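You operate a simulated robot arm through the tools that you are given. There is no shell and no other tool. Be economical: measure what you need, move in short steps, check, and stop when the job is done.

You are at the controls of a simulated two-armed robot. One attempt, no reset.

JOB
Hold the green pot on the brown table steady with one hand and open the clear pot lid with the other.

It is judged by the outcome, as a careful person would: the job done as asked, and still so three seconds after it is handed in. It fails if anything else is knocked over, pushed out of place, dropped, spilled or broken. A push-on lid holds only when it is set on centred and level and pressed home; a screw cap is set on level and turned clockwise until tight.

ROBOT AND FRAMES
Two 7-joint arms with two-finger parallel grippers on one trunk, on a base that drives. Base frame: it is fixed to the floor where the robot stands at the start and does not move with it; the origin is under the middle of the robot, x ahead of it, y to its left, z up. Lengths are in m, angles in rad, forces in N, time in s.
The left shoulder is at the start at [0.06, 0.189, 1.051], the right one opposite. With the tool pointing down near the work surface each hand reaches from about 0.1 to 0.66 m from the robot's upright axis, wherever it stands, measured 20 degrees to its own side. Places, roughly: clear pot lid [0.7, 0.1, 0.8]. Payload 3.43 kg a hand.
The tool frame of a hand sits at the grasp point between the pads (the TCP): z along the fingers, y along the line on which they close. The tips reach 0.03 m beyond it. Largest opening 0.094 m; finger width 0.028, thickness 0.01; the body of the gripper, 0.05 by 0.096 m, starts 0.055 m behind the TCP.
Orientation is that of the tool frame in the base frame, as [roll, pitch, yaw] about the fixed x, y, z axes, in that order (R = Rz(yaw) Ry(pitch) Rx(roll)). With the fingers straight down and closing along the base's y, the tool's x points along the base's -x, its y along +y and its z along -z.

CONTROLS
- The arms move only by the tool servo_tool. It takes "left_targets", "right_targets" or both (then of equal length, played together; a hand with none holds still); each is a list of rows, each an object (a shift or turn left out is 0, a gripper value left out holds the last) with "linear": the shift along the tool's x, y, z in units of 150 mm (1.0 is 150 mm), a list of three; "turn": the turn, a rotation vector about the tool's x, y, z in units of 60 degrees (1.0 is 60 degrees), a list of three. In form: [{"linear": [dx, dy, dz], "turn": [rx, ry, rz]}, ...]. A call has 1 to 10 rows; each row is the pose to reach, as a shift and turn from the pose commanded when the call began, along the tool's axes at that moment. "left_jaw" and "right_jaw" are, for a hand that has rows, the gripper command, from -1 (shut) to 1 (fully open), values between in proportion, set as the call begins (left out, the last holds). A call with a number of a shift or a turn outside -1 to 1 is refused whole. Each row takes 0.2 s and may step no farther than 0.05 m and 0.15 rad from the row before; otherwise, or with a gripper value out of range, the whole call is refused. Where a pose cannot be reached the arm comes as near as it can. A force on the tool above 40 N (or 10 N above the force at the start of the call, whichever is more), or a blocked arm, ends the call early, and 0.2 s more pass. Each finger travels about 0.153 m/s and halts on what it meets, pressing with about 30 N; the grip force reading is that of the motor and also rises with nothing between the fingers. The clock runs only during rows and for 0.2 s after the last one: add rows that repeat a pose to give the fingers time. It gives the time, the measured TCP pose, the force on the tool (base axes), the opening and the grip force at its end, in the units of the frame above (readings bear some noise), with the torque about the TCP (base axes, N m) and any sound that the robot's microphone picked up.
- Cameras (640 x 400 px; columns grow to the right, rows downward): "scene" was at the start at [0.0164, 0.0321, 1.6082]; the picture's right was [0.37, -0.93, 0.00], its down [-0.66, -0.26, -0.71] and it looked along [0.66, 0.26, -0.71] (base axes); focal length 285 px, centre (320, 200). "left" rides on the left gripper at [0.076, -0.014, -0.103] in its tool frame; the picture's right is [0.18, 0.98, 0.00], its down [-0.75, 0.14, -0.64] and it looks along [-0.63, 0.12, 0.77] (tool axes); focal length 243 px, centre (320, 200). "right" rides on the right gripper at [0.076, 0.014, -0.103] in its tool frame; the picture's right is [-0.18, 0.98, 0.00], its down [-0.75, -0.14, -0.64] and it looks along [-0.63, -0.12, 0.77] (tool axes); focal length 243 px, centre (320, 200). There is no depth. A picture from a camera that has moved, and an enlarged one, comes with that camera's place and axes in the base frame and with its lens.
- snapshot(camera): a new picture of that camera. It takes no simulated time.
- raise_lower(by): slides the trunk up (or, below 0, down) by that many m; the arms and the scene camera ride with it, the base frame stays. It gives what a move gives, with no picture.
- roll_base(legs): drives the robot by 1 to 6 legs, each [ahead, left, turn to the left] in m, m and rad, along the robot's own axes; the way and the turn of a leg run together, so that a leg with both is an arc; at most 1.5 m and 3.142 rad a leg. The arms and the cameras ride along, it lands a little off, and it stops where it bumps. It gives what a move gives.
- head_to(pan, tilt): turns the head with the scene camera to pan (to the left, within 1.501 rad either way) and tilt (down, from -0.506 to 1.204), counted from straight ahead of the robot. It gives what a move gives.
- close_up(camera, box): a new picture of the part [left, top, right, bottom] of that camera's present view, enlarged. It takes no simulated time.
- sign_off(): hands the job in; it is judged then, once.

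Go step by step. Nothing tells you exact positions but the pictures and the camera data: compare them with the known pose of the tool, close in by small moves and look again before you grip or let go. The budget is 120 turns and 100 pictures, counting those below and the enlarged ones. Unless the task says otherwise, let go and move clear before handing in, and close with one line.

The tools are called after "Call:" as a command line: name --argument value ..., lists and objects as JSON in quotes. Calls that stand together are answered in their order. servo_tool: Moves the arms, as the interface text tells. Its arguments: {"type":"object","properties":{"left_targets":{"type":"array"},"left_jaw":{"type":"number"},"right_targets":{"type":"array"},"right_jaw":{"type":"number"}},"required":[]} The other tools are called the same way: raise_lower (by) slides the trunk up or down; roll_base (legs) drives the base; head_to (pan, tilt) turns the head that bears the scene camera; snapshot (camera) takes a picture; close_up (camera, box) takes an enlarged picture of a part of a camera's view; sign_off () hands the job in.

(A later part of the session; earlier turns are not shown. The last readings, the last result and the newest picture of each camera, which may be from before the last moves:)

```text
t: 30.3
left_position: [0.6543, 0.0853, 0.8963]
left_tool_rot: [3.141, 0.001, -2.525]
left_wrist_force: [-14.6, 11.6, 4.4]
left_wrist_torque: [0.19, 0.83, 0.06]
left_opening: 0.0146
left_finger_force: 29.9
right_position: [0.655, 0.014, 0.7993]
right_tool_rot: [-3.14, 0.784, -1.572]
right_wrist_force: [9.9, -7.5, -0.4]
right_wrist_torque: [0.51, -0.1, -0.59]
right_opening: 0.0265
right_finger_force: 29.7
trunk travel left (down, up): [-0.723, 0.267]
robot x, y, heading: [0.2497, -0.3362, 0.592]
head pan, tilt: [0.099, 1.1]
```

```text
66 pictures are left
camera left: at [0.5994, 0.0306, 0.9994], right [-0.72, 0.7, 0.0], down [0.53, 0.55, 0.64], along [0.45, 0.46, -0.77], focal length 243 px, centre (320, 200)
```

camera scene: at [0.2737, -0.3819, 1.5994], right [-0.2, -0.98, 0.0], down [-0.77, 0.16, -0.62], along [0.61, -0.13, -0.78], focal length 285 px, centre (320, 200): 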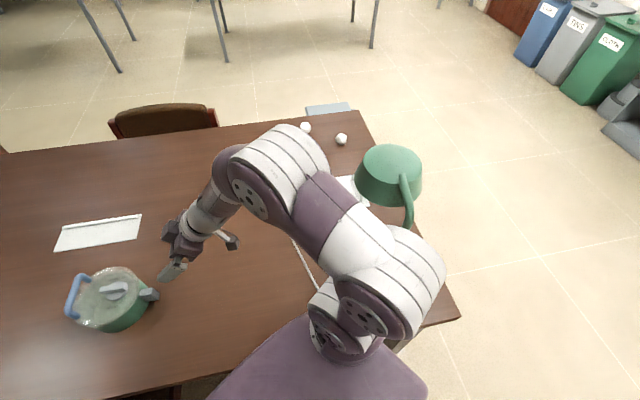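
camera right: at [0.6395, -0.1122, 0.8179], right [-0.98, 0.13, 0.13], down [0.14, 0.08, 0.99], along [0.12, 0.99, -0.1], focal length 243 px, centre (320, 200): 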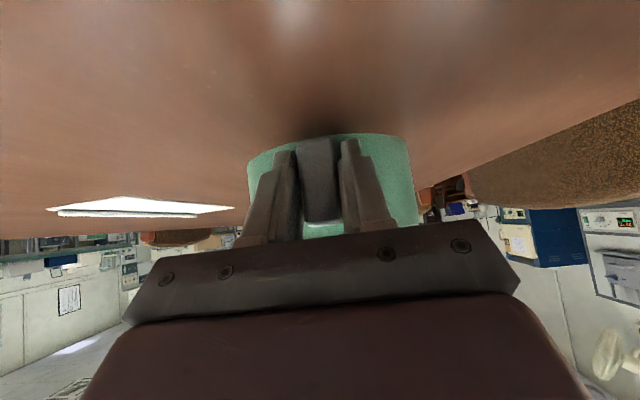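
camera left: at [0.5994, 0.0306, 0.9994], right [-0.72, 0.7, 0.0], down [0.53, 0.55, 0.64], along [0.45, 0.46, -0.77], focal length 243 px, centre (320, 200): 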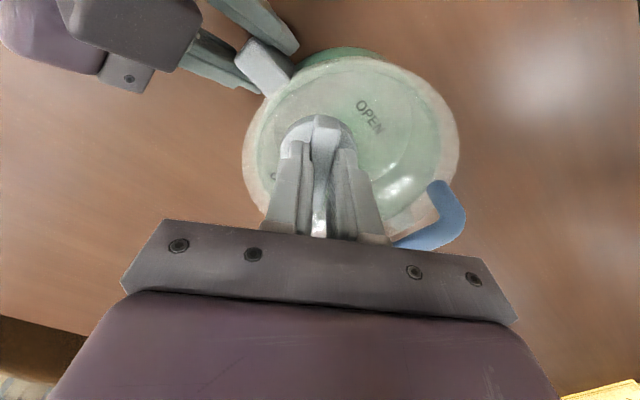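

It keeps turning, with some side load building. I'll relieve it with a small shift along the closing axis and keep turning towards 90°.

Call:
servo_tool --left_targets '[{"linear": [0, 0.012, 0], "turn": [0, 0, 0]}, {"linear": [0, 0.015, 0], "turn": [0, 0, 0.12]}, {"linear": [0, 0.018, 0], "turn": [0, 0, 0.24]}, {"linear": [0, 0.02, 0], "turn": [0, 0, 0.36]}, {"linear": [0, 0.02, 0], "turn": [0, 0, 0.48]}, {"linear": [0, 0.02, 0], "turn": [0, 0, 0.58]}, {"linear": [0, 0.02, 0], "turn": [0, 0, 0.58]}]'

Call:
snapshot --camera "left"

```text
t: 31.9
left_position: [0.652, 0.089, 0.8971]
left_tool_rot: [-3.141, 0.0, -3.133]
left_wrist_force: [-2.6, 18.9, 0.0]
left_wrist_torque: [0.62, 0.28, 0.05]
left_opening: 0.0146
left_finger_force: 30.3
right_position: [0.6546, 0.0127, 0.799]
right_tool_rot: [-3.14, 0.785, -1.573]
right_wrist_force: [1.6, -15.7, 7.3]
right_wrist_torque: [0.86, -0.31, -0.2]
right_opening: 0.0264
right_finger_force: 30.1
trunk travel left (down, up): [-0.723, 0.267]
robot x, y, heading: [0.2494, -0.3357, 0.592]
head pan, tilt: [0.099, 1.1]
```

```text
65 pictures are left
camera left: at [0.5761, 0.0735, 0.9994], right [-0.19, 0.98, 0.0], down [0.75, 0.15, 0.64], along [0.63, 0.12, -0.77], focal length 243 px, centre (320, 200)
```

left: 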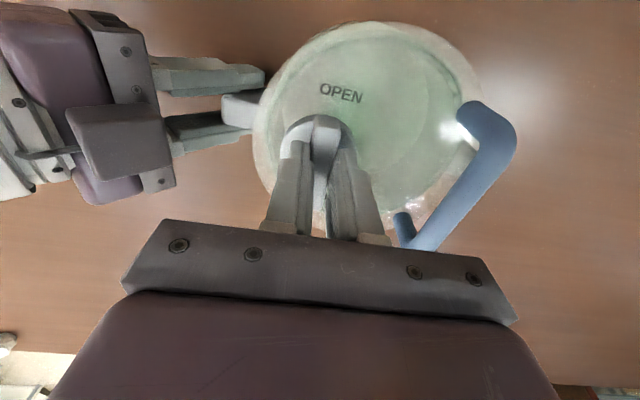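

It has turned 90° with no stop yet. I'll relieve the side load in +y and try a little further to find the stop.

Call:
servo_tool --left_targets '[{"linear": [0, 0.02, 0]}, {"linear": [0, 0.03, 0], "turn": [0, 0, 0.1]}, {"linear": [0, 0.03, 0], "turn": [0, 0, 0.2]}, {"linear": [0, 0.03, 0], "turn": [0, 0, 0.3]}, {"linear": [0, 0.03, 0], "turn": [0, 0, 0.3]}]'

Call:
snapshot --camera "left"

```text
t: 33.1
left_position: [0.6536, 0.093, 0.8946]
left_tool_rot: [3.141, 0.003, 2.837]
left_wrist_force: [10.2, -3.1, -0.2]
left_wrist_torque: [-0.07, 0.0, 1.15]
left_opening: 0.0204
left_finger_force: 30.2
right_position: [0.6539, 0.0138, 0.7994]
right_tool_rot: [3.141, 0.785, -1.569]
right_wrist_force: [-12.4, 3.9, 6.1]
right_wrist_torque: [0.48, -0.45, -0.03]
right_opening: 0.0269
right_finger_force: 29.8
trunk travel left (down, up): [-0.723, 0.267]
robot x, y, heading: [0.2505, -0.3313, 0.592]
head pan, tilt: [0.099, 1.1]
```

```text
64 pictures are left
camera left: at [0.5762, 0.1026, 0.9992], right [0.12, 0.99, 0.0], down [0.76, -0.09, 0.64], along [0.64, -0.08, -0.77], focal length 243 px, centre (320, 200)
```

left: 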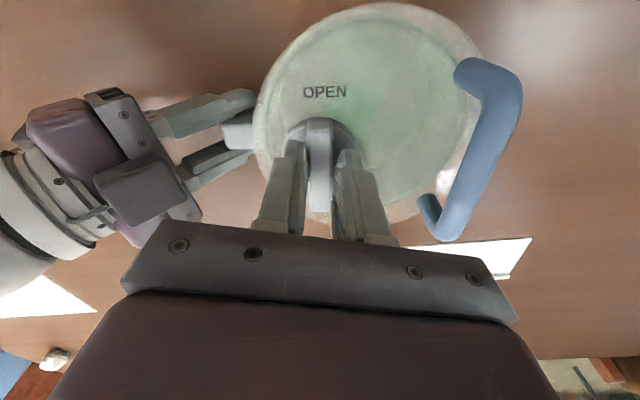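

A clear stop shows the knob is at the end of its 90° travel, so it's unlocked. I'll turn back to aligned, release and lift clear.

Call:
servo_tool --left_targets '[{"turn": [0, 0, -0.14]}, {"turn": [0, 0, -0.28]}, {"turn": [0, 0, -0.28]}]'

Call:
servo_tool --left_targets '[{}, {}, {}, {"linear": [0, 0, -0.25]}, {"linear": [0, 0, -0.5]}, {"linear": [0, 0, -0.5]}]' --left_jaw 1

Call:
snapshot --camera "left"

Call:
close_up --camera "scene" --box '[220, 60, 380, 170]'

```text
t: 33.9
left_position: [0.6535, 0.0938, 0.8958]
left_tool_rot: [3.141, -0.003, 3.13]
left_wrist_force: [-2.7, -0.9, 0.4]
left_wrist_torque: [-0.1, -0.34, -0.05]
left_opening: 0.0145
left_finger_force: 29.7
right_position: [0.6566, 0.0128, 0.8004]
right_tool_rot: [-3.139, 0.784, -1.575]
right_wrist_force: [4.9, 1.3, 1.9]
right_wrist_torque: [-0.1, -0.27, -0.36]
right_opening: 0.0268
right_finger_force: 30.1
trunk travel left (down, up): [-0.723, 0.267]
robot x, y, heading: [0.2479, -0.3359, 0.597]
head pan, tilt: [0.099, 1.1]
```

```text
t: 35.3
left_position: [0.6534, 0.0948, 0.9717]
left_tool_rot: [-3.141, 0.0, 3.13]
left_wrist_force: [0.0, 0.4, 0.5]
left_wrist_torque: [0.0, 0.01, 0.0]
left_opening: 0.094
left_finger_force: 0.1
right_position: [0.6544, 0.0129, 0.8011]
right_tool_rot: [3.141, 0.785, -1.572]
right_wrist_force: [3.5, -1.9, 4.5]
right_wrist_torque: [0.1, -0.19, -0.29]
right_opening: 0.0264
right_finger_force: 30.4
trunk travel left (down, up): [-0.723, 0.267]
robot x, y, heading: [0.2446, -0.336, 0.589]
head pan, tilt: [0.099, 1.1]
```

```text
63 pictures are left
camera left: at [0.5759, 0.0819, 1.075], right [-0.17, 0.98, 0.0], down [0.76, 0.13, 0.64], along [0.63, 0.11, -0.77], focal length 243 px, centre (320, 200)
```

left: 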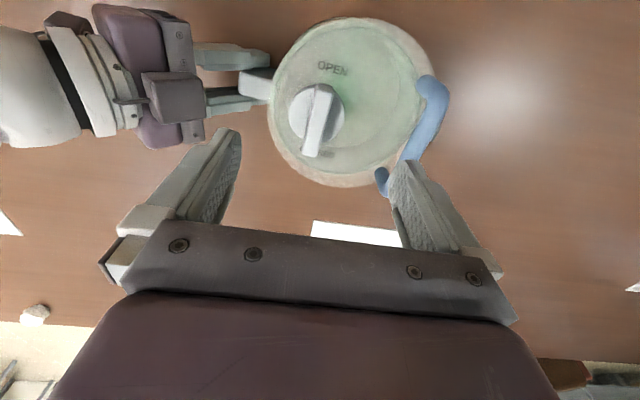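

```text
3.64 times, centred on (300, 115) of scene
camera zoom: at [0.2485, -0.327, 1.5856], right [0.64, -0.77, 0.0], down [-0.69, -0.57, -0.45], along [0.35, 0.29, -0.89], focal length 1037 px, centre (393, 509)
```

zoom: 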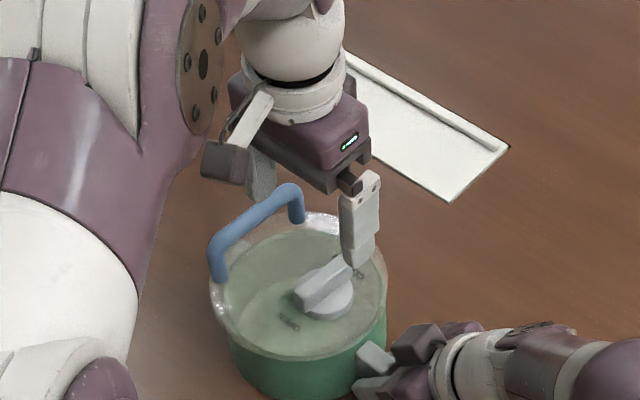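

The bar now lies on the OPEN/CLOSED line. The handle runs along x at y≈0.177, top z≈0.89. I'll move the left hand above it.

Call:
servo_tool --left_targets '[{"linear": [-0.01, 0.28, 0]}, {"linear": [-0.02, 0.555, 0]}, {"linear": [-0.02, 0.555, 0.2]}, {"linear": [-0.02, 0.555, 0.2]}]' --left_jaw 0.2

Call:
snapshot --camera "left"

Call:
close_up --camera "scene" --box '[220, 60, 380, 170]'

```text
t: 36.3
left_position: [0.6392, 0.1628, 0.9314]
left_tool_rot: [3.141, -0.002, 3.129]
left_wrist_force: [-0.8, -0.9, 0.8]
left_wrist_torque: [-0.02, 0.01, 0.01]
left_opening: 0.0564
left_finger_force: 0.1
left hand out of reach, approached as far as the arm can: row 1, 2, 3, 4
right_position: [0.6532, 0.0133, 0.7999]
right_tool_rot: [-3.14, 0.785, -1.573]
right_wrist_force: [-1.7, -3.3, 3.2]
right_wrist_torque: [0.06, -0.23, -0.23]
right_opening: 0.0267
right_finger_force: 30.3
trunk travel left (down, up): [-0.723, 0.267]
robot x, y, heading: [0.2493, -0.3359, 0.596]
head pan, tilt: [0.099, 1.1]
```

```text
61 pictures are left
camera left: at [0.5619, 0.1499, 1.0344], right [-0.17, 0.98, 0.0], down [0.75, 0.13, 0.64], along [0.63, 0.11, -0.77], focal length 243 px, centre (320, 200)
```

left: 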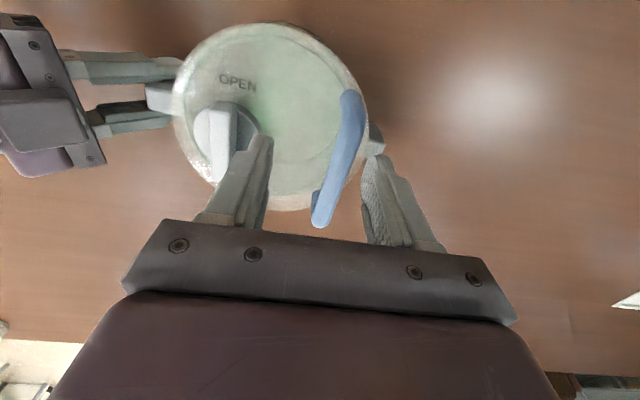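

```text
3.64 times, centred on (300, 115) of scene
camera zoom: at [0.2476, -0.3271, 1.5855], right [0.64, -0.77, 0.0], down [-0.68, -0.57, -0.45], along [0.35, 0.29, -0.89], focal length 1037 px, centre (393, 509)
```

zoom: 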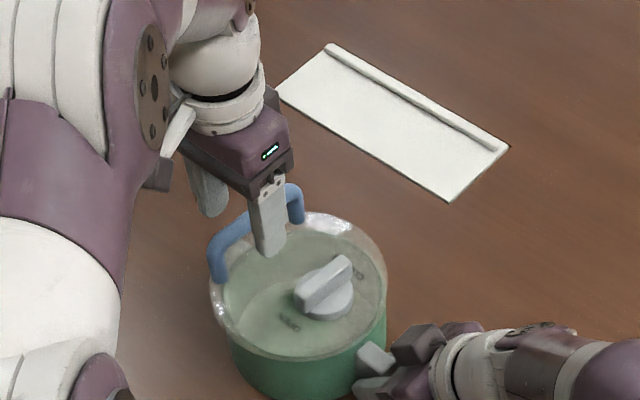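

That's the left hand's reach limit with vertical fingers. Tilting the fingers forward about 25° brings the wrist back, and the grip still closes along y.

Call:
servo_tool --left_targets '[{"turn": [0, -0.14, 0]}, {"turn": [0, -0.28, 0]}, {"turn": [0, -0.42, 0]}, {"turn": [0, -0.42, 0]}]'

```text
t: 37.3
left_position: [0.6387, 0.1604, 0.9329]
left_tool_rot: [3.14, 0.44, 3.132]
left_wrist_force: [0.4, -0.1, 0.0]
left_wrist_torque: [0.02, -0.01, 0.03]
left_opening: 0.0565
left_finger_force: 0.1
right_position: [0.6544, 0.0129, 0.7998]
right_tool_rot: [-3.141, 0.783, -1.572]
right_wrist_force: [-1.3, -3.5, 0.9]
right_wrist_torque: [0.02, -0.24, -0.21]
right_opening: 0.0266
right_finger_force: 29.8
trunk travel left (down, up): [-0.723, 0.267]
robot x, y, heading: [0.2497, -0.3366, 0.6]
head pan, tilt: [0.099, 1.1]
```

Call:
servo_tool --left_targets '[{"linear": [-0.027, 0.11, 0.0]}, {"linear": [-0.027, 0.11, 0.0]}]'

Call:
snapshot --camera "left"

Call:
close_up --camera "scene" --box '[220, 60, 380, 170]'

```text
t: 37.9
left_position: [0.6384, 0.1765, 0.9338]
left_tool_rot: [3.141, 0.439, 3.132]
left_wrist_force: [-0.4, -0.6, -0.4]
left_wrist_torque: [-0.03, 0.01, -0.02]
left_opening: 0.0563
left_finger_force: 0.1
right_position: [0.6547, 0.0132, 0.799]
right_tool_rot: [-3.142, 0.785, -1.573]
right_wrist_force: [0.2, -2.6, 0.4]
right_wrist_torque: [-0.02, -0.27, -0.26]
right_opening: 0.0266
right_finger_force: 29.9
trunk travel left (down, up): [-0.723, 0.267]
robot x, y, heading: [0.247, -0.337, 0.596]
head pan, tilt: [0.099, 1.1]
```

```text
59 pictures are left
camera left: at [0.5264, 0.1651, 0.9945], right [-0.16, 0.98, -0.08], down [0.41, 0.14, 0.9], along [0.9, 0.11, -0.43], focal length 243 px, centre (320, 200)
```

left: 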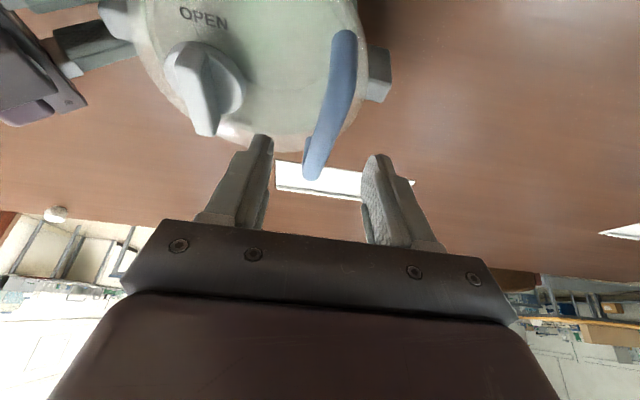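

```text
3.64 times, centred on (300, 115) of scene
camera zoom: at [0.2482, -0.3267, 1.5856], right [0.64, -0.77, 0.0], down [-0.69, -0.57, -0.45], along [0.35, 0.29, -0.89], focal length 1037 px, centre (393, 509)
```

zoom: 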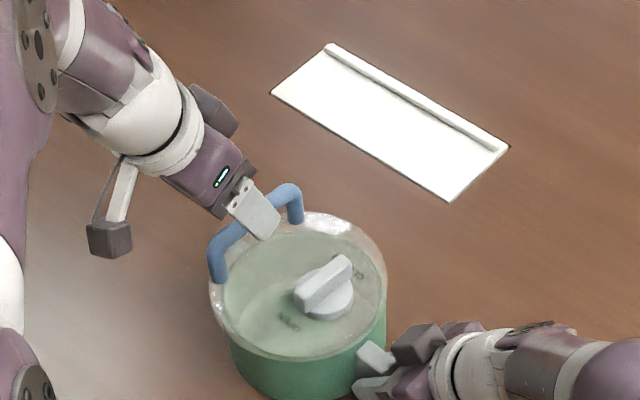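

The handle spans x≈0.59–0.69 at y≈0.178, centred between the jaws. I'll lower onto it and close.

Call:
servo_tool --left_targets '[{"linear": [0.035, 0.01, 0.12]}, {"linear": [0.075, 0.01, 0.267]}, {"linear": [0.075, 0.01, 0.267]}]'

Call:
close_up --camera "scene" --box '[220, 60, 380, 170]'

Call:
snapshot --camera "left"

```text
t: 38.7
left_position: [0.6456, 0.1773, 0.8917]
left_tool_rot: [-3.141, 0.44, 3.131]
left_wrist_force: [0.1, 0.1, -0.6]
left_wrist_torque: [-0.03, 0.0, 0.02]
left_opening: 0.0564
left_finger_force: 0.0
right_position: [0.6547, 0.0132, 0.8004]
right_tool_rot: [3.14, 0.786, -1.571]
right_wrist_force: [0.3, -1.3, -0.4]
right_wrist_torque: [0.0, -0.22, -0.27]
right_opening: 0.0266
right_finger_force: 30.1
trunk travel left (down, up): [-0.723, 0.267]
robot x, y, heading: [0.2485, -0.3363, 0.598]
head pan, tilt: [0.099, 1.1]
```

```text
3.64 times, centred on (300, 115) of scene
camera zoom: at [0.2483, -0.3266, 1.5856], right [0.64, -0.77, 0.0], down [-0.69, -0.57, -0.45], along [0.35, 0.29, -0.89], focal length 1037 px, centre (393, 509)
```

zoom: 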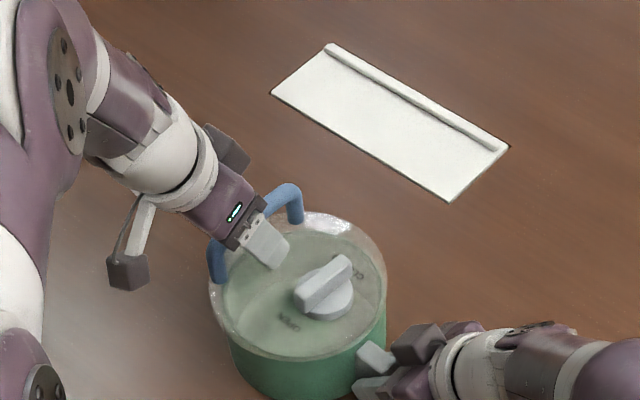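

```text
56 pictures are left
camera left: at [0.532, 0.1648, 0.9532], right [-0.16, 0.98, -0.08], down [0.41, 0.14, 0.9], along [0.9, 0.11, -0.43], focal length 243 px, centre (320, 200)
```

left: 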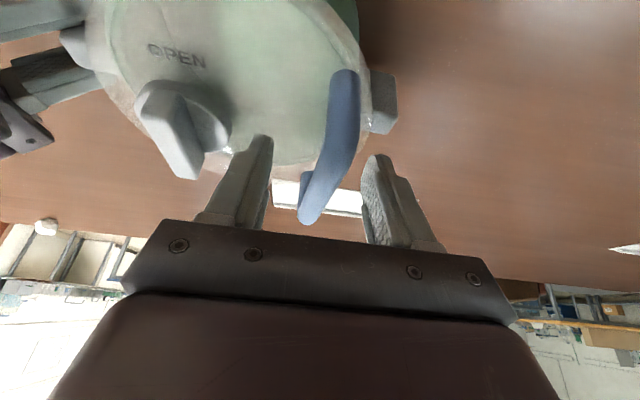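

Call:
servo_tool --left_targets '[{}, {}, {}]' --left_jaw -1

Call:
snapshot --camera "left"

Call:
close_up --camera "scene" --box '[220, 60, 380, 170]'

```text
t: 39.5
left_position: [0.6454, 0.1774, 0.8926]
left_tool_rot: [-3.141, 0.441, 3.132]
left_wrist_force: [-2.7, 0.2, 1.0]
left_wrist_torque: [-0.04, -0.01, -0.02]
left_opening: 0.0199
left_finger_force: 30.1
right_position: [0.654, 0.0124, 0.7999]
right_tool_rot: [3.141, 0.787, -1.572]
right_wrist_force: [2.8, -2.5, 0.9]
right_wrist_torque: [0.0, -0.19, -0.35]
right_opening: 0.0266
right_finger_force: 30.2
trunk travel left (down, up): [-0.723, 0.267]
robot x, y, heading: [0.2467, -0.3337, 0.594]
head pan, tilt: [0.099, 1.1]
```

```text
55 pictures are left
camera left: at [0.5317, 0.1649, 0.9533], right [-0.16, 0.98, -0.08], down [0.41, 0.14, 0.9], along [0.9, 0.11, -0.43], focal length 243 px, centre (320, 200)
```

left: 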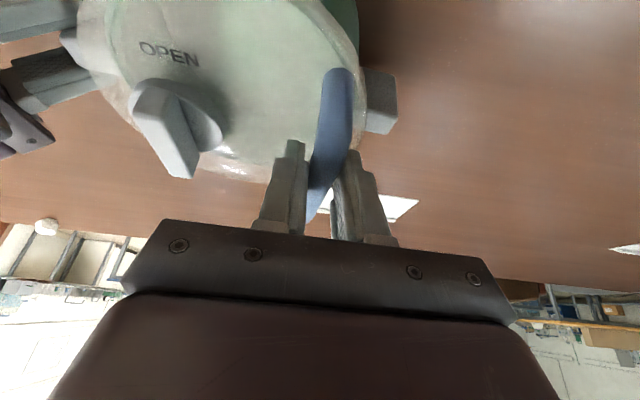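

```text
3.64 times, centred on (300, 115) of scene
camera zoom: at [0.2481, -0.3265, 1.5856], right [0.64, -0.77, 0.0], down [-0.69, -0.57, -0.45], along [0.35, 0.29, -0.89], focal length 1037 px, centre (393, 509)
```

zoom: 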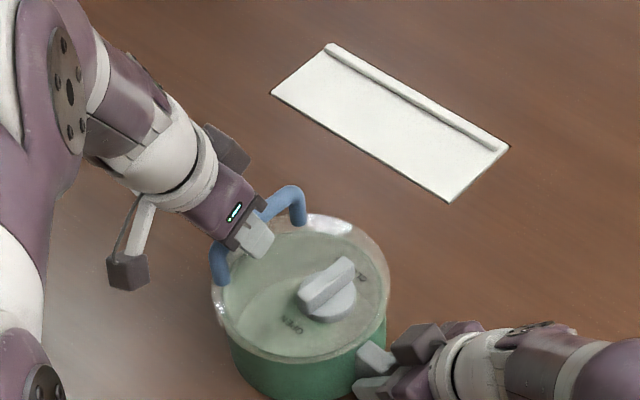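

Handle is gripped (20 mm). I'll lift slightly to see how the lid moves.

Call:
servo_tool --left_targets '[{"linear": [-0.02, 0, -0.045]}, {"linear": [-0.043, 0, -0.09]}, {"linear": [-0.043, 0, -0.09]}]'

Call:
close_up --camera "scene" --box '[220, 60, 380, 170]'

```text
t: 40.3
left_position: [0.6464, 0.1784, 0.9061]
left_tool_rot: [-3.139, 0.435, 3.133]
left_wrist_force: [-5.9, -0.5, -14.4]
left_wrist_torque: [-0.02, 0.76, -1.01]
left_opening: 0.016
left_finger_force: 30.2
right_position: [0.6561, 0.0137, 0.7987]
right_tool_rot: [3.141, 0.786, -1.573]
right_wrist_force: [7.2, 0.4, 2.3]
right_wrist_torque: [0.91, 0.07, -0.06]
right_opening: 0.0262
right_finger_force: 30.0
trunk travel left (down, up): [-0.723, 0.267]
robot x, y, heading: [0.2489, -0.3316, 0.593]
head pan, tilt: [0.099, 1.1]
```

```text
3.64 times, centred on (300, 115) of scene
camera zoom: at [0.2498, -0.3246, 1.5855], right [0.64, -0.77, 0.0], down [-0.69, -0.57, -0.45], along [0.35, 0.29, -0.89], focal length 1037 px, centre (393, 509)
```

zoom: 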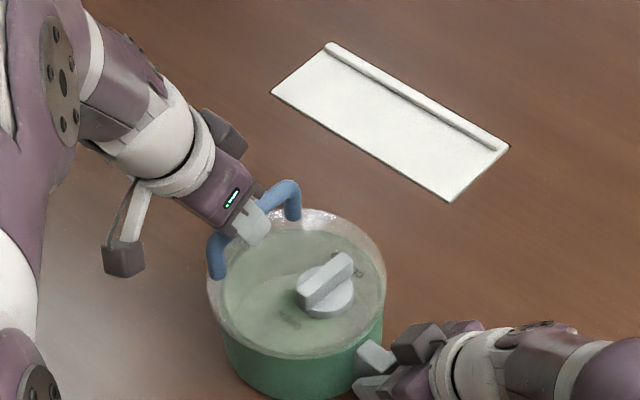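

Call:
close_up --camera "scene" --box '[265, 95, 335, 170]'

Call:
snapshot --camera "right"

Call:
snapshot --camera "left"

```text
5.33 times, centred on (300, 132) of scene
camera zoom: at [0.2498, -0.3246, 1.5855], right [0.64, -0.77, 0.0], down [-0.69, -0.57, -0.45], along [0.35, 0.29, -0.89], focal length 1520 px, centre (427, 560)
```

zoom: 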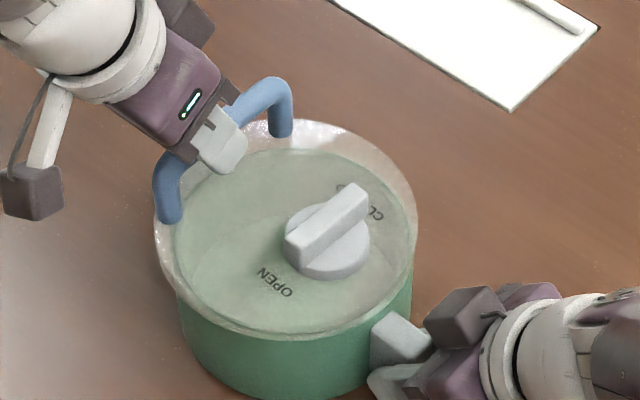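

```text
51 pictures are left
camera right: at [0.6404, -0.1111, 0.8176], right [-0.98, 0.13, 0.13], down [0.14, 0.08, 0.99], along [0.12, 0.99, -0.1], focal length 243 px, centre (320, 200)
```

right: 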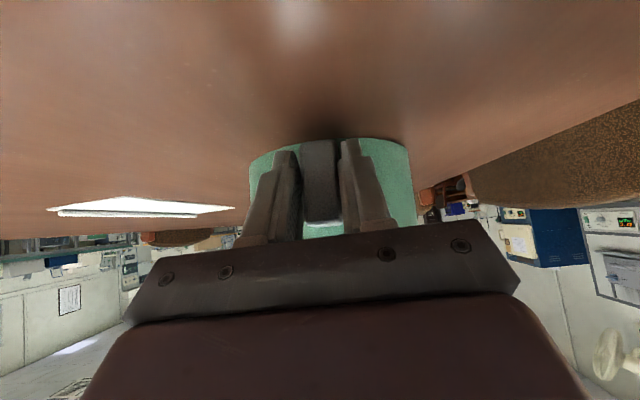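

```text
50 pictures are left
camera left: at [0.533, 0.1665, 0.967], right [-0.15, 0.98, -0.08], down [0.41, 0.14, 0.9], along [0.9, 0.11, -0.43], focal length 243 px, centre (320, 200)
```

left: 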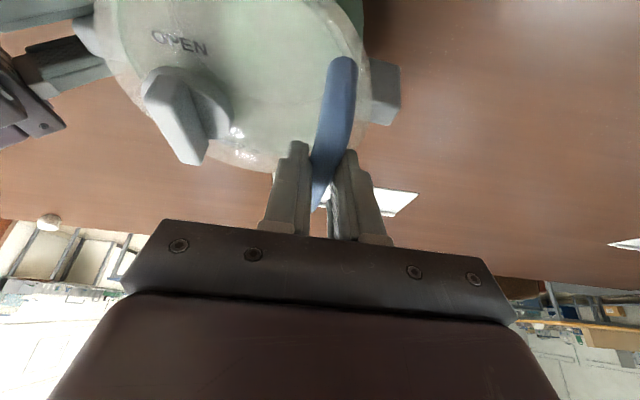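

The lid's handle side seems to have risen a few mm while the pot stayed put. I'll lift a bit further and check.

Call:
servo_tool --left_targets '[{"linear": [-0.028, 0, -0.06]}, {"linear": [-0.056, 0, -0.12]}, {"linear": [-0.085, 0, -0.18]}, {"linear": [-0.085, 0, -0.18]}]'

Call:
close_up --camera "scene" --box '[255, 85, 345, 175]'

Call:
snapshot --camera "left"

```text
t: 41.3
left_position: [0.6452, 0.1803, 0.936]
left_tool_rot: [-3.14, 0.438, 3.132]
left_wrist_force: [-5.4, -2.4, -14.0]
left_wrist_torque: [0.01, 0.84, -0.98]
left_opening: 0.0155
left_finger_force: 29.8
right_position: [0.6555, 0.0141, 0.7982]
right_tool_rot: [3.141, 0.783, -1.576]
right_wrist_force: [6.2, 2.4, 4.3]
right_wrist_torque: [0.9, 0.14, -0.05]
right_opening: 0.0261
right_finger_force: 30.1
trunk travel left (down, up): [-0.723, 0.267]
robot x, y, heading: [0.2467, -0.337, 0.593]
head pan, tilt: [0.099, 1.1]
```

```text
4.44 times, centred on (300, 130) of scene
camera zoom: at [0.2496, -0.3247, 1.5855], right [0.64, -0.77, 0.0], down [-0.69, -0.57, -0.45], along [0.35, 0.29, -0.89], focal length 1267 px, centre (409, 511)
```

zoom: 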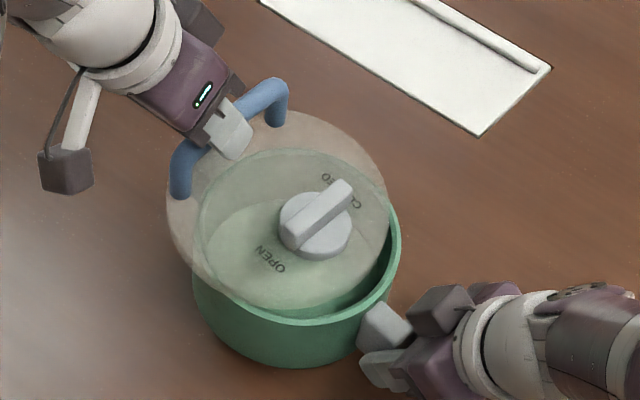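

```text
48 pictures are left
camera left: at [0.5323, 0.1676, 0.997], right [-0.16, 0.98, -0.08], down [0.41, 0.14, 0.9], along [0.9, 0.11, -0.43], focal length 243 px, centre (320, 200)
```

left: 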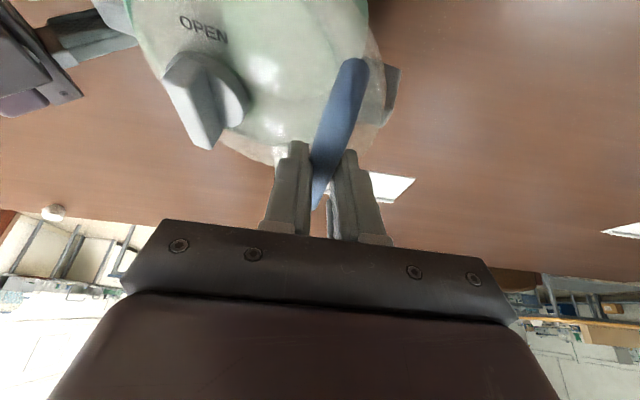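

The lid is off and free, and the pot is steady. I'll raise it further to clear the rim, then carry it to the open table to the left and nearer, and set it down.

Call:
servo_tool --left_targets '[{"linear": [-0.038, 0, -0.08]}, {"linear": [-0.076, 0, -0.16]}, {"linear": [-0.114, 0, -0.241]}, {"linear": [-0.114, 0, -0.241]}]'

Call:
head_to --pan 0.35 --tilt 1.0

Call:
snapshot --camera "scene"

```text
t: 42.3
left_position: [0.6478, 0.1794, 0.9775]
left_tool_rot: [3.142, 0.441, 3.132]
left_wrist_force: [-5.4, 1.2, -12.8]
left_wrist_torque: [0.07, 0.89, -0.97]
left_opening: 0.0158
left_finger_force: 30.2
right_position: [0.655, 0.0132, 0.7974]
right_tool_rot: [3.141, 0.782, -1.573]
right_wrist_force: [4.5, -0.9, 2.2]
right_wrist_torque: [0.97, 0.24, 0.05]
right_opening: 0.0262
right_finger_force: 29.8
trunk travel left (down, up): [-0.723, 0.267]
robot x, y, heading: [0.2481, -0.3359, 0.59]
head pan, tilt: [0.099, 1.1]
```

```text
t: 43.1
left_position: [0.6488, 0.1785, 0.9775]
left_tool_rot: [3.141, 0.441, 3.13]
left_wrist_force: [-5.2, 3.9, -6.2]
left_wrist_torque: [0.12, 0.79, -0.9]
left_opening: 0.0157
left_finger_force: 30.0
right_position: [0.6541, 0.0127, 0.798]
right_tool_rot: [3.14, 0.782, -1.574]
right_wrist_force: [5.3, -2.8, -5.2]
right_wrist_torque: [0.25, 0.38, -0.01]
right_opening: 0.0264
right_finger_force: 29.5
trunk travel left (down, up): [-0.723, 0.267]
robot x, y, heading: [0.2485, -0.3351, 0.596]
head pan, tilt: [0.351, 1.0]
```

```text
47 pictures are left
camera scene: at [0.2418, -0.3089, 1.5921], right [0.81, -0.59, 0.0], down [-0.49, -0.68, -0.54], along [0.32, 0.44, -0.84], focal length 285 px, centre (320, 200)
```

scene: 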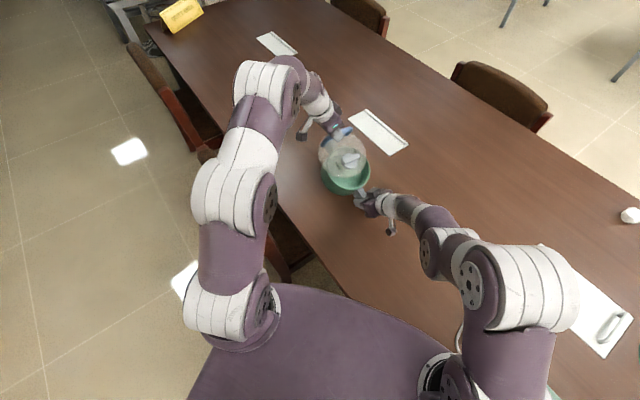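

The two hands' forces mirror each other, so the lid may still touch or be hinged to the pot. I'll look closely before moving on.

Call:
close_up --camera "scene" --box '[290, 110, 400, 210]'

Call:
snapshot --camera "right"

Call:
snapshot --camera "left"

```text
4.00 times, centred on (345, 160) of scene
camera zoom: at [0.2418, -0.3089, 1.5921], right [0.81, -0.59, 0.0], down [-0.49, -0.68, -0.54], along [0.32, 0.44, -0.84], focal length 1140 px, centre (220, 360)
```

zoom: 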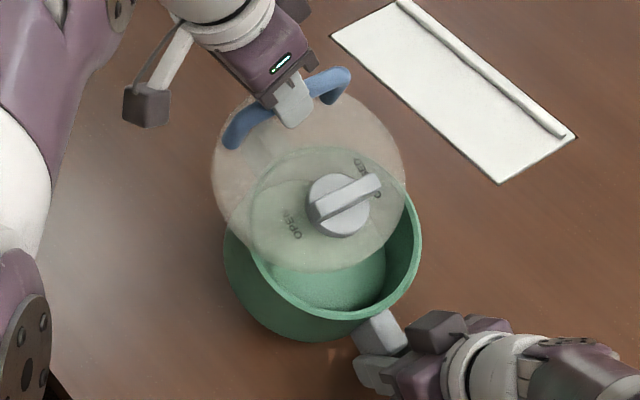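

```text
45 pictures are left
camera right: at [0.6394, -0.1122, 0.8167], right [-0.98, 0.13, 0.13], down [0.14, 0.08, 0.99], along [0.12, 0.99, -0.1], focal length 243 px, centre (320, 200)
```

right: 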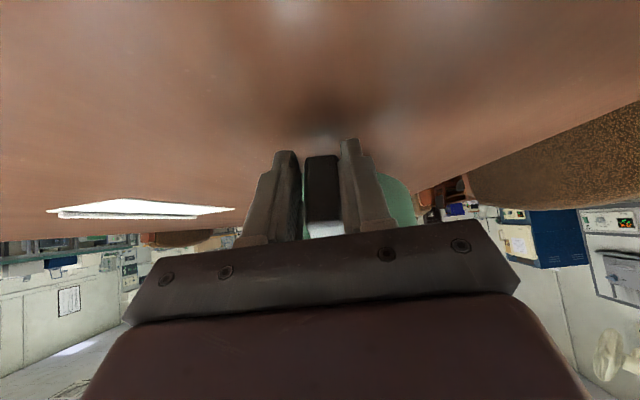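

```text
44 pictures are left
camera left: at [0.5358, 0.1665, 1.0381], right [-0.16, 0.98, -0.08], down [0.41, 0.14, 0.9], along [0.9, 0.11, -0.42], focal length 243 px, centre (320, 200)
```

left: 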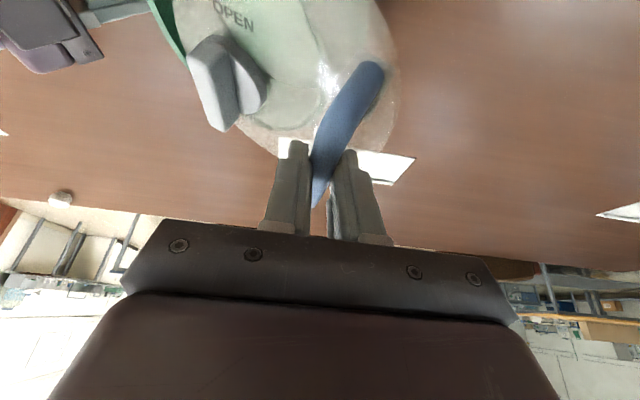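

Call:
close_up --camera "right" --box '[220, 110, 440, 250]'

Call:
close_up --camera "scene" --box '[325, 125, 385, 205]'

```text
2.86 times, centred on (330, 180) of right
camera zoom: at [0.6394, -0.1122, 0.8167], right [-0.98, 0.13, 0.13], down [0.14, 0.08, 0.99], along [0.12, 0.99, -0.1], focal length 693 px, centre (291, 257)
```

zoom: 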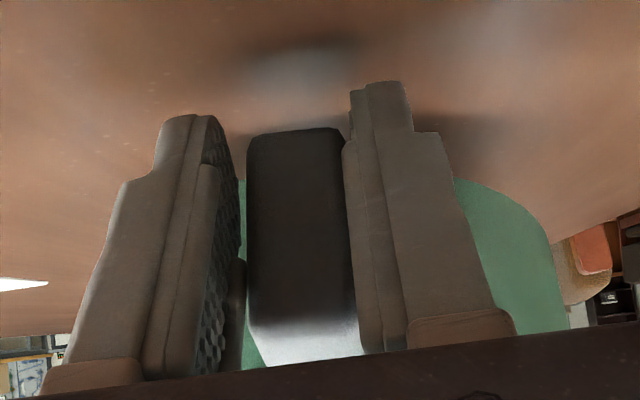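

```text
5.00 times, centred on (355, 165) of scene
camera zoom: at [0.2418, -0.3089, 1.5921], right [0.81, -0.59, 0.0], down [-0.49, -0.68, -0.54], along [0.32, 0.44, -0.84], focal length 1425 px, centre (145, 375)
```

zoom: 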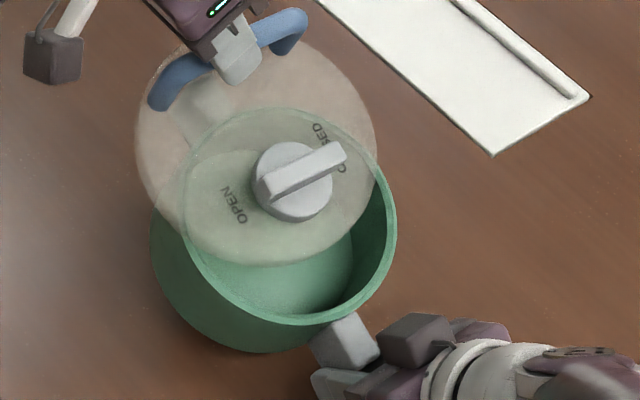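

The pot seems to be tilting with the lid, so something still couples them. I'll hold still a moment and look again to see how it's evolving.

Call:
servo_tool --left_targets '[{}, {}]'

Call:
close_up --camera "scene" --box '[315, 115, 395, 205]'

Call:
close_up --camera "left" --box '[120, 0, 420, 190]'

```text
t: 43.7
left_position: [0.6492, 0.1772, 0.9771]
left_tool_rot: [3.14, 0.44, 3.132]
left_wrist_force: [-4.9, 1.6, -3.0]
left_wrist_torque: [0.04, 0.56, -0.93]
left_opening: 0.0155
left_finger_force: 30.5
right_position: [0.6554, 0.0135, 0.799]
right_tool_rot: [3.141, 0.785, -1.573]
right_wrist_force: [4.2, -2.0, -8.5]
right_wrist_torque: [-0.68, 0.37, 0.13]
right_opening: 0.0264
right_finger_force: 29.6
trunk travel left (down, up): [-0.723, 0.267]
robot x, y, heading: [0.2464, -0.3403, 0.593]
head pan, tilt: [0.351, 1.0]
```

```text
4.44 times, centred on (355, 160) of scene
camera zoom: at [0.2418, -0.3088, 1.5921], right [0.81, -0.59, 0.0], down [-0.49, -0.68, -0.54], along [0.32, 0.44, -0.84], focal length 1267 px, centre (164, 378)
```

zoom: 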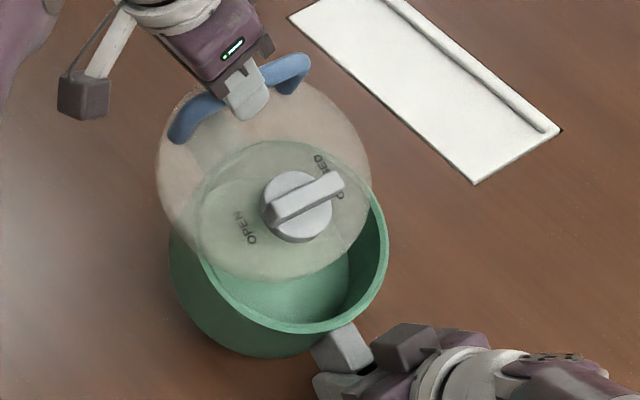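

```text
2.11 times, centred on (270, 95) of left
camera zoom: at [0.5359, 0.1664, 1.038], right [-0.16, 0.98, -0.08], down [0.41, 0.14, 0.9], along [0.9, 0.11, -0.43], focal length 511 px, centre (425, 421)
```

zoom: 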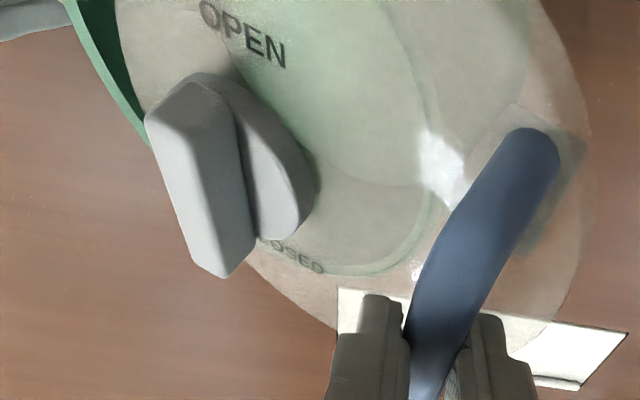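

I read this as follows: the lid is off its seat, but sticking at first tipped the pot about 16° in the right grip, so its far side is raised. The lid load on the left is now small. I'll lift the lid clear first, then lower the pot level with the right hand.

Call:
servo_tool --left_targets '[{"linear": [-0.03, 0, -0.06]}, {"linear": [-0.06, 0, -0.12]}, {"linear": [-0.09, 0, -0.18]}, {"linear": [-0.09, 0, -0.18]}]'

Call:
close_up --camera "scene" --box '[315, 115, 395, 205]'

Call:
snapshot --camera "left"

```text
t: 44.7
left_position: [0.6469, 0.1809, 1.0061]
left_tool_rot: [-3.139, 0.437, 3.13]
left_wrist_force: [-0.6, -1.2, -13.1]
left_wrist_torque: [0.01, 0.11, -0.31]
left_opening: 0.0153
left_finger_force: 29.6
right_position: [0.6548, 0.015, 0.799]
right_tool_rot: [3.14, 0.783, -1.571]
right_wrist_force: [1.5, 0.2, 2.8]
right_wrist_torque: [0.9, 0.32, 0.12]
right_opening: 0.0264
right_finger_force: 29.8
trunk travel left (down, up): [-0.723, 0.267]
robot x, y, heading: [0.2489, -0.3344, 0.591]
head pan, tilt: [0.351, 1.0]
```

```text
4.44 times, centred on (355, 160) of scene
camera zoom: at [0.2419, -0.3086, 1.5921], right [0.81, -0.59, 0.0], down [-0.49, -0.68, -0.54], along [0.32, 0.44, -0.84], focal length 1267 px, centre (164, 378)
```

zoom: 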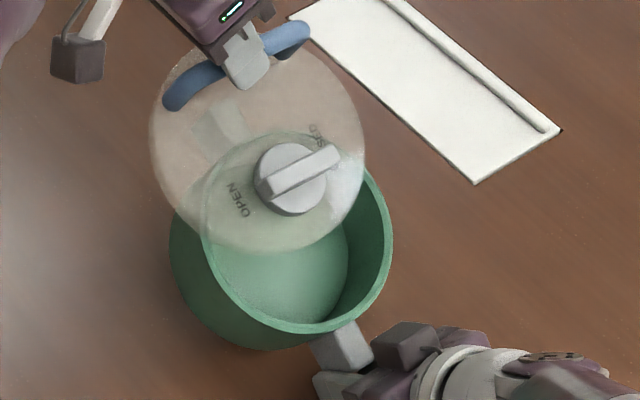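

```text
38 pictures are left
camera left: at [0.5345, 0.1677, 1.0673], right [-0.16, 0.98, -0.08], down [0.41, 0.14, 0.9], along [0.9, 0.11, -0.43], focal length 243 px, centre (320, 200)
```

left: 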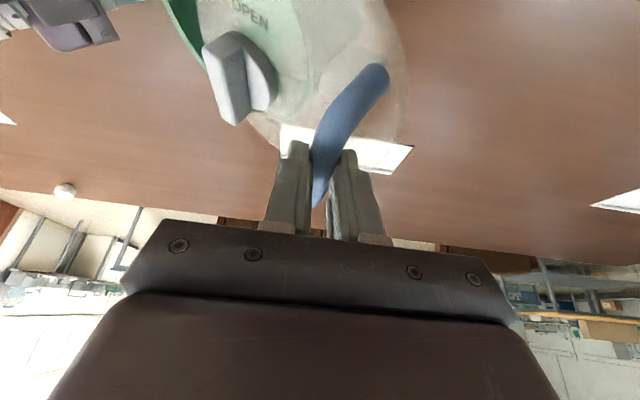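

When I lift, the load rises again, and it relaxes when I stop, so the lid drags on the pot like a damped joint. I'll hold the lid where it is and slowly level the pot with the right hand.

Call:
servo_tool --right_targets '[{"turn": [0, 0.05, 0]}, {"turn": [0, 0.1, 0]}, {"turn": [0, 0.15, 0]}, {"turn": [0, 0.2, 0]}, {"turn": [0, 0.25, 0]}, {"turn": [0, 0.25, 0]}, {"turn": [0, 0.25, 0]}]'

Call:
close_up --camera "scene" --box '[315, 115, 395, 205]'

Call:
snapshot --camera "right"

```text
t: 46.3
left_position: [0.6472, 0.1801, 1.0057]
left_tool_rot: [-3.141, 0.44, 3.131]
left_wrist_force: [-2.8, 2.3, -2.8]
left_wrist_torque: [0.07, 0.04, -0.54]
left_opening: 0.0155
left_finger_force: 30.1
right_position: [0.6565, 0.0139, 0.797]
right_tool_rot: [3.139, 0.522, -1.573]
right_wrist_force: [3.2, -2.9, -7.6]
right_wrist_torque: [-0.2, 0.6, 0.14]
right_opening: 0.0267
right_finger_force: 29.9
trunk travel left (down, up): [-0.723, 0.267]
robot x, y, heading: [0.2444, -0.3342, 0.592]
head pan, tilt: [0.351, 1.0]
```

```text
4.44 times, centred on (355, 160) of scene
camera zoom: at [0.2418, -0.3087, 1.5921], right [0.81, -0.59, 0.0], down [-0.49, -0.68, -0.54], along [0.32, 0.44, -0.84], focal length 1267 px, centre (164, 378)
```

zoom: 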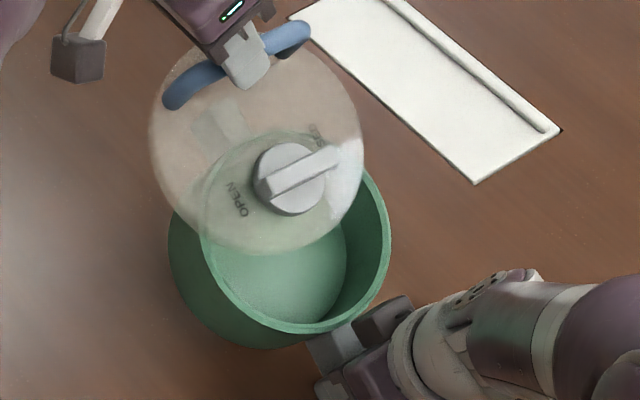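

```text
36 pictures are left
camera right: at [0.6397, -0.1023, 0.848], right [-0.98, 0.16, 0.09], down [0.14, 0.33, 0.93], along [0.12, 0.93, -0.35], focal length 243 px, centre (320, 200)
```

right: 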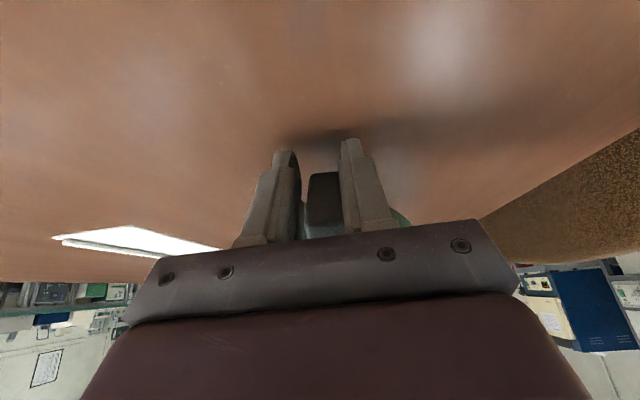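

The pot stayed tilted while the gripper rotated around its lug, and the hands together carry the whole weight (about 10.5 N). I'll test the coupling with a very slow lift.

Call:
servo_tool --left_targets '[{"linear": [-0.008, 0, -0.016]}, {"linear": [-0.016, 0, -0.032]}, {"linear": [-0.024, 0, -0.048]}, {"linear": [-0.032, 0, -0.064]}, {"linear": [-0.04, 0, -0.08]}, {"linear": [-0.048, 0, -0.096]}, {"linear": [-0.056, 0, -0.112]}, {"linear": [-0.056, 0, -0.112]}, {"linear": [-0.056, 0, -0.112]}, {"linear": [-0.056, 0, -0.112]}]'

Call:
close_up --camera "scene" --box '[315, 105, 395, 205]'

```text
t: 48.5
left_position: [0.6491, 0.1789, 1.0255]
left_tool_rot: [3.14, 0.442, 3.13]
left_wrist_force: [-5.8, 3.2, -10.4]
left_wrist_torque: [0.08, 0.93, -0.99]
left_opening: 0.0157
left_finger_force: 30.0
right_position: [0.6563, 0.013, 0.7978]
right_tool_rot: [3.141, 0.521, -1.574]
right_wrist_force: [5.8, -3.4, -0.7]
right_wrist_torque: [0.92, 0.62, -0.05]
right_opening: 0.0264
right_finger_force: 29.4
trunk travel left (down, up): [-0.723, 0.267]
robot x, y, heading: [0.2483, -0.3349, 0.59]
head pan, tilt: [0.351, 1.0]
```

```text
4.00 times, centred on (355, 155) of scene
camera zoom: at [0.2417, -0.3088, 1.5921], right [0.81, -0.59, 0.0], down [-0.49, -0.68, -0.54], along [0.32, 0.44, -0.84], focal length 1140 px, centre (180, 380)
```

zoom: 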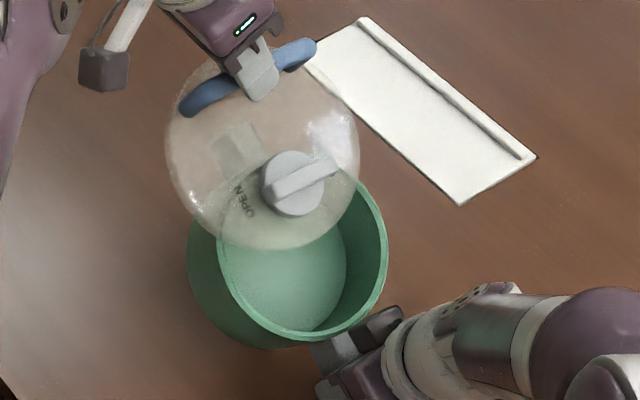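

The coupling persists and the pot tilts with the lid because I'm pulling far from the held lug. I'll lower the lid again to bring the pot back down onto the table and study the joint.

Call:
servo_tool --left_targets '[{"linear": [0.017, 0, 0.036]}, {"linear": [0.034, 0, 0.072]}, {"linear": [0.051, 0, 0.108]}, {"linear": [0.068, 0, 0.144]}, {"linear": [0.085, 0, 0.18]}, {"linear": [0.102, 0, 0.216]}, {"linear": [0.119, 0, 0.252]}, {"linear": [0.136, 0, 0.288]}, {"linear": [0.136, 0, 0.288]}]'

Call:
close_up --camera "scene" --box '[315, 105, 395, 205]'

Call:
snapshot --camera "right"

```text
t: 50.5
left_position: [0.6484, 0.1807, 0.9776]
left_tool_rot: [-3.14, 0.439, 3.131]
left_wrist_force: [-2.2, 2.8, 0.7]
left_wrist_torque: [-0.01, -0.03, -0.64]
left_opening: 0.0154
left_finger_force: 30.5
right_position: [0.6556, 0.0146, 0.7985]
right_tool_rot: [-3.141, 0.524, -1.574]
right_wrist_force: [2.3, -3.2, -11.5]
right_wrist_torque: [-0.84, 0.52, 0.29]
right_opening: 0.0265
right_finger_force: 30.3
trunk travel left (down, up): [-0.723, 0.267]
robot x, y, heading: [0.2497, -0.3357, 0.594]
head pan, tilt: [0.351, 1.0]
```

```text
4.00 times, centred on (355, 155) of scene
camera zoom: at [0.2416, -0.3089, 1.5921], right [0.81, -0.59, 0.0], down [-0.49, -0.68, -0.54], along [0.32, 0.44, -0.84], focal length 1140 px, centre (180, 380)
```

zoom: 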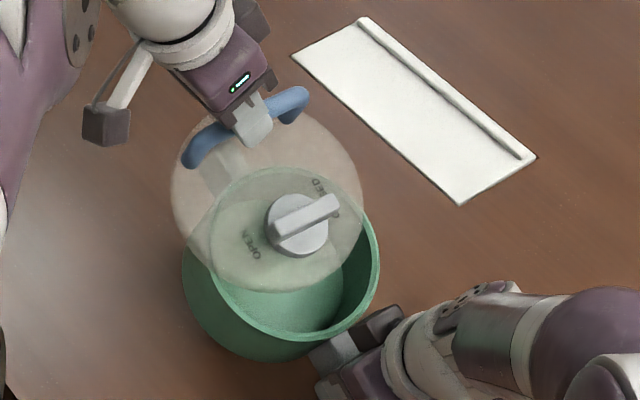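

```text
33 pictures are left
camera right: at [0.64, -0.1019, 0.8486], right [-0.98, 0.16, 0.09], down [0.14, 0.33, 0.93], along [0.12, 0.93, -0.35], focal length 243 px, centre (320, 200)
```

right: 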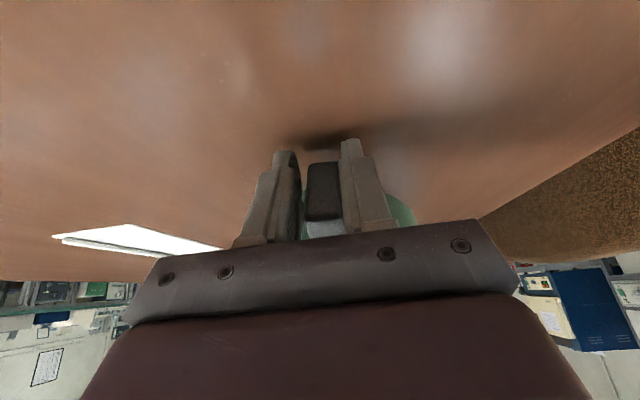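

Call:
close_up --camera "left" --box '[100, 0, 440, 200]'

Call:
close_up --camera "scene" --box '[350, 135, 385, 185]'

```text
1.88 times, centred on (270, 100) of left
camera zoom: at [0.5353, 0.1674, 1.0388], right [-0.16, 0.98, -0.08], down [0.41, 0.14, 0.9], along [0.9, 0.11, -0.43], focal length 457 px, centre (414, 388)
```

zoom: 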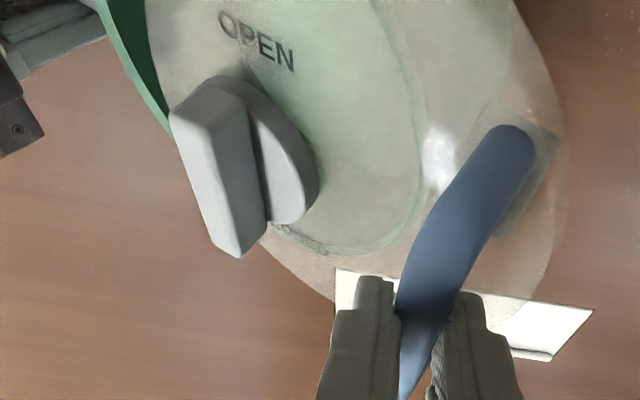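

```text
8.00 times, centred on (368, 160) of scene
camera zoom: at [0.2416, -0.3089, 1.5921], right [0.81, -0.59, 0.0], down [-0.49, -0.68, -0.54], along [0.32, 0.44, -0.84], focal length 2280 px, centre (-60, 520)
```

zoom: 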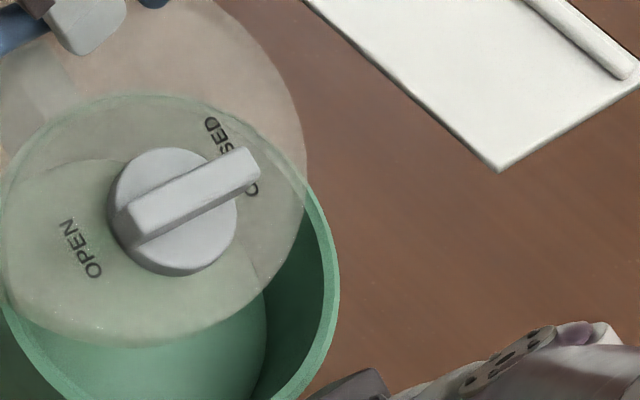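

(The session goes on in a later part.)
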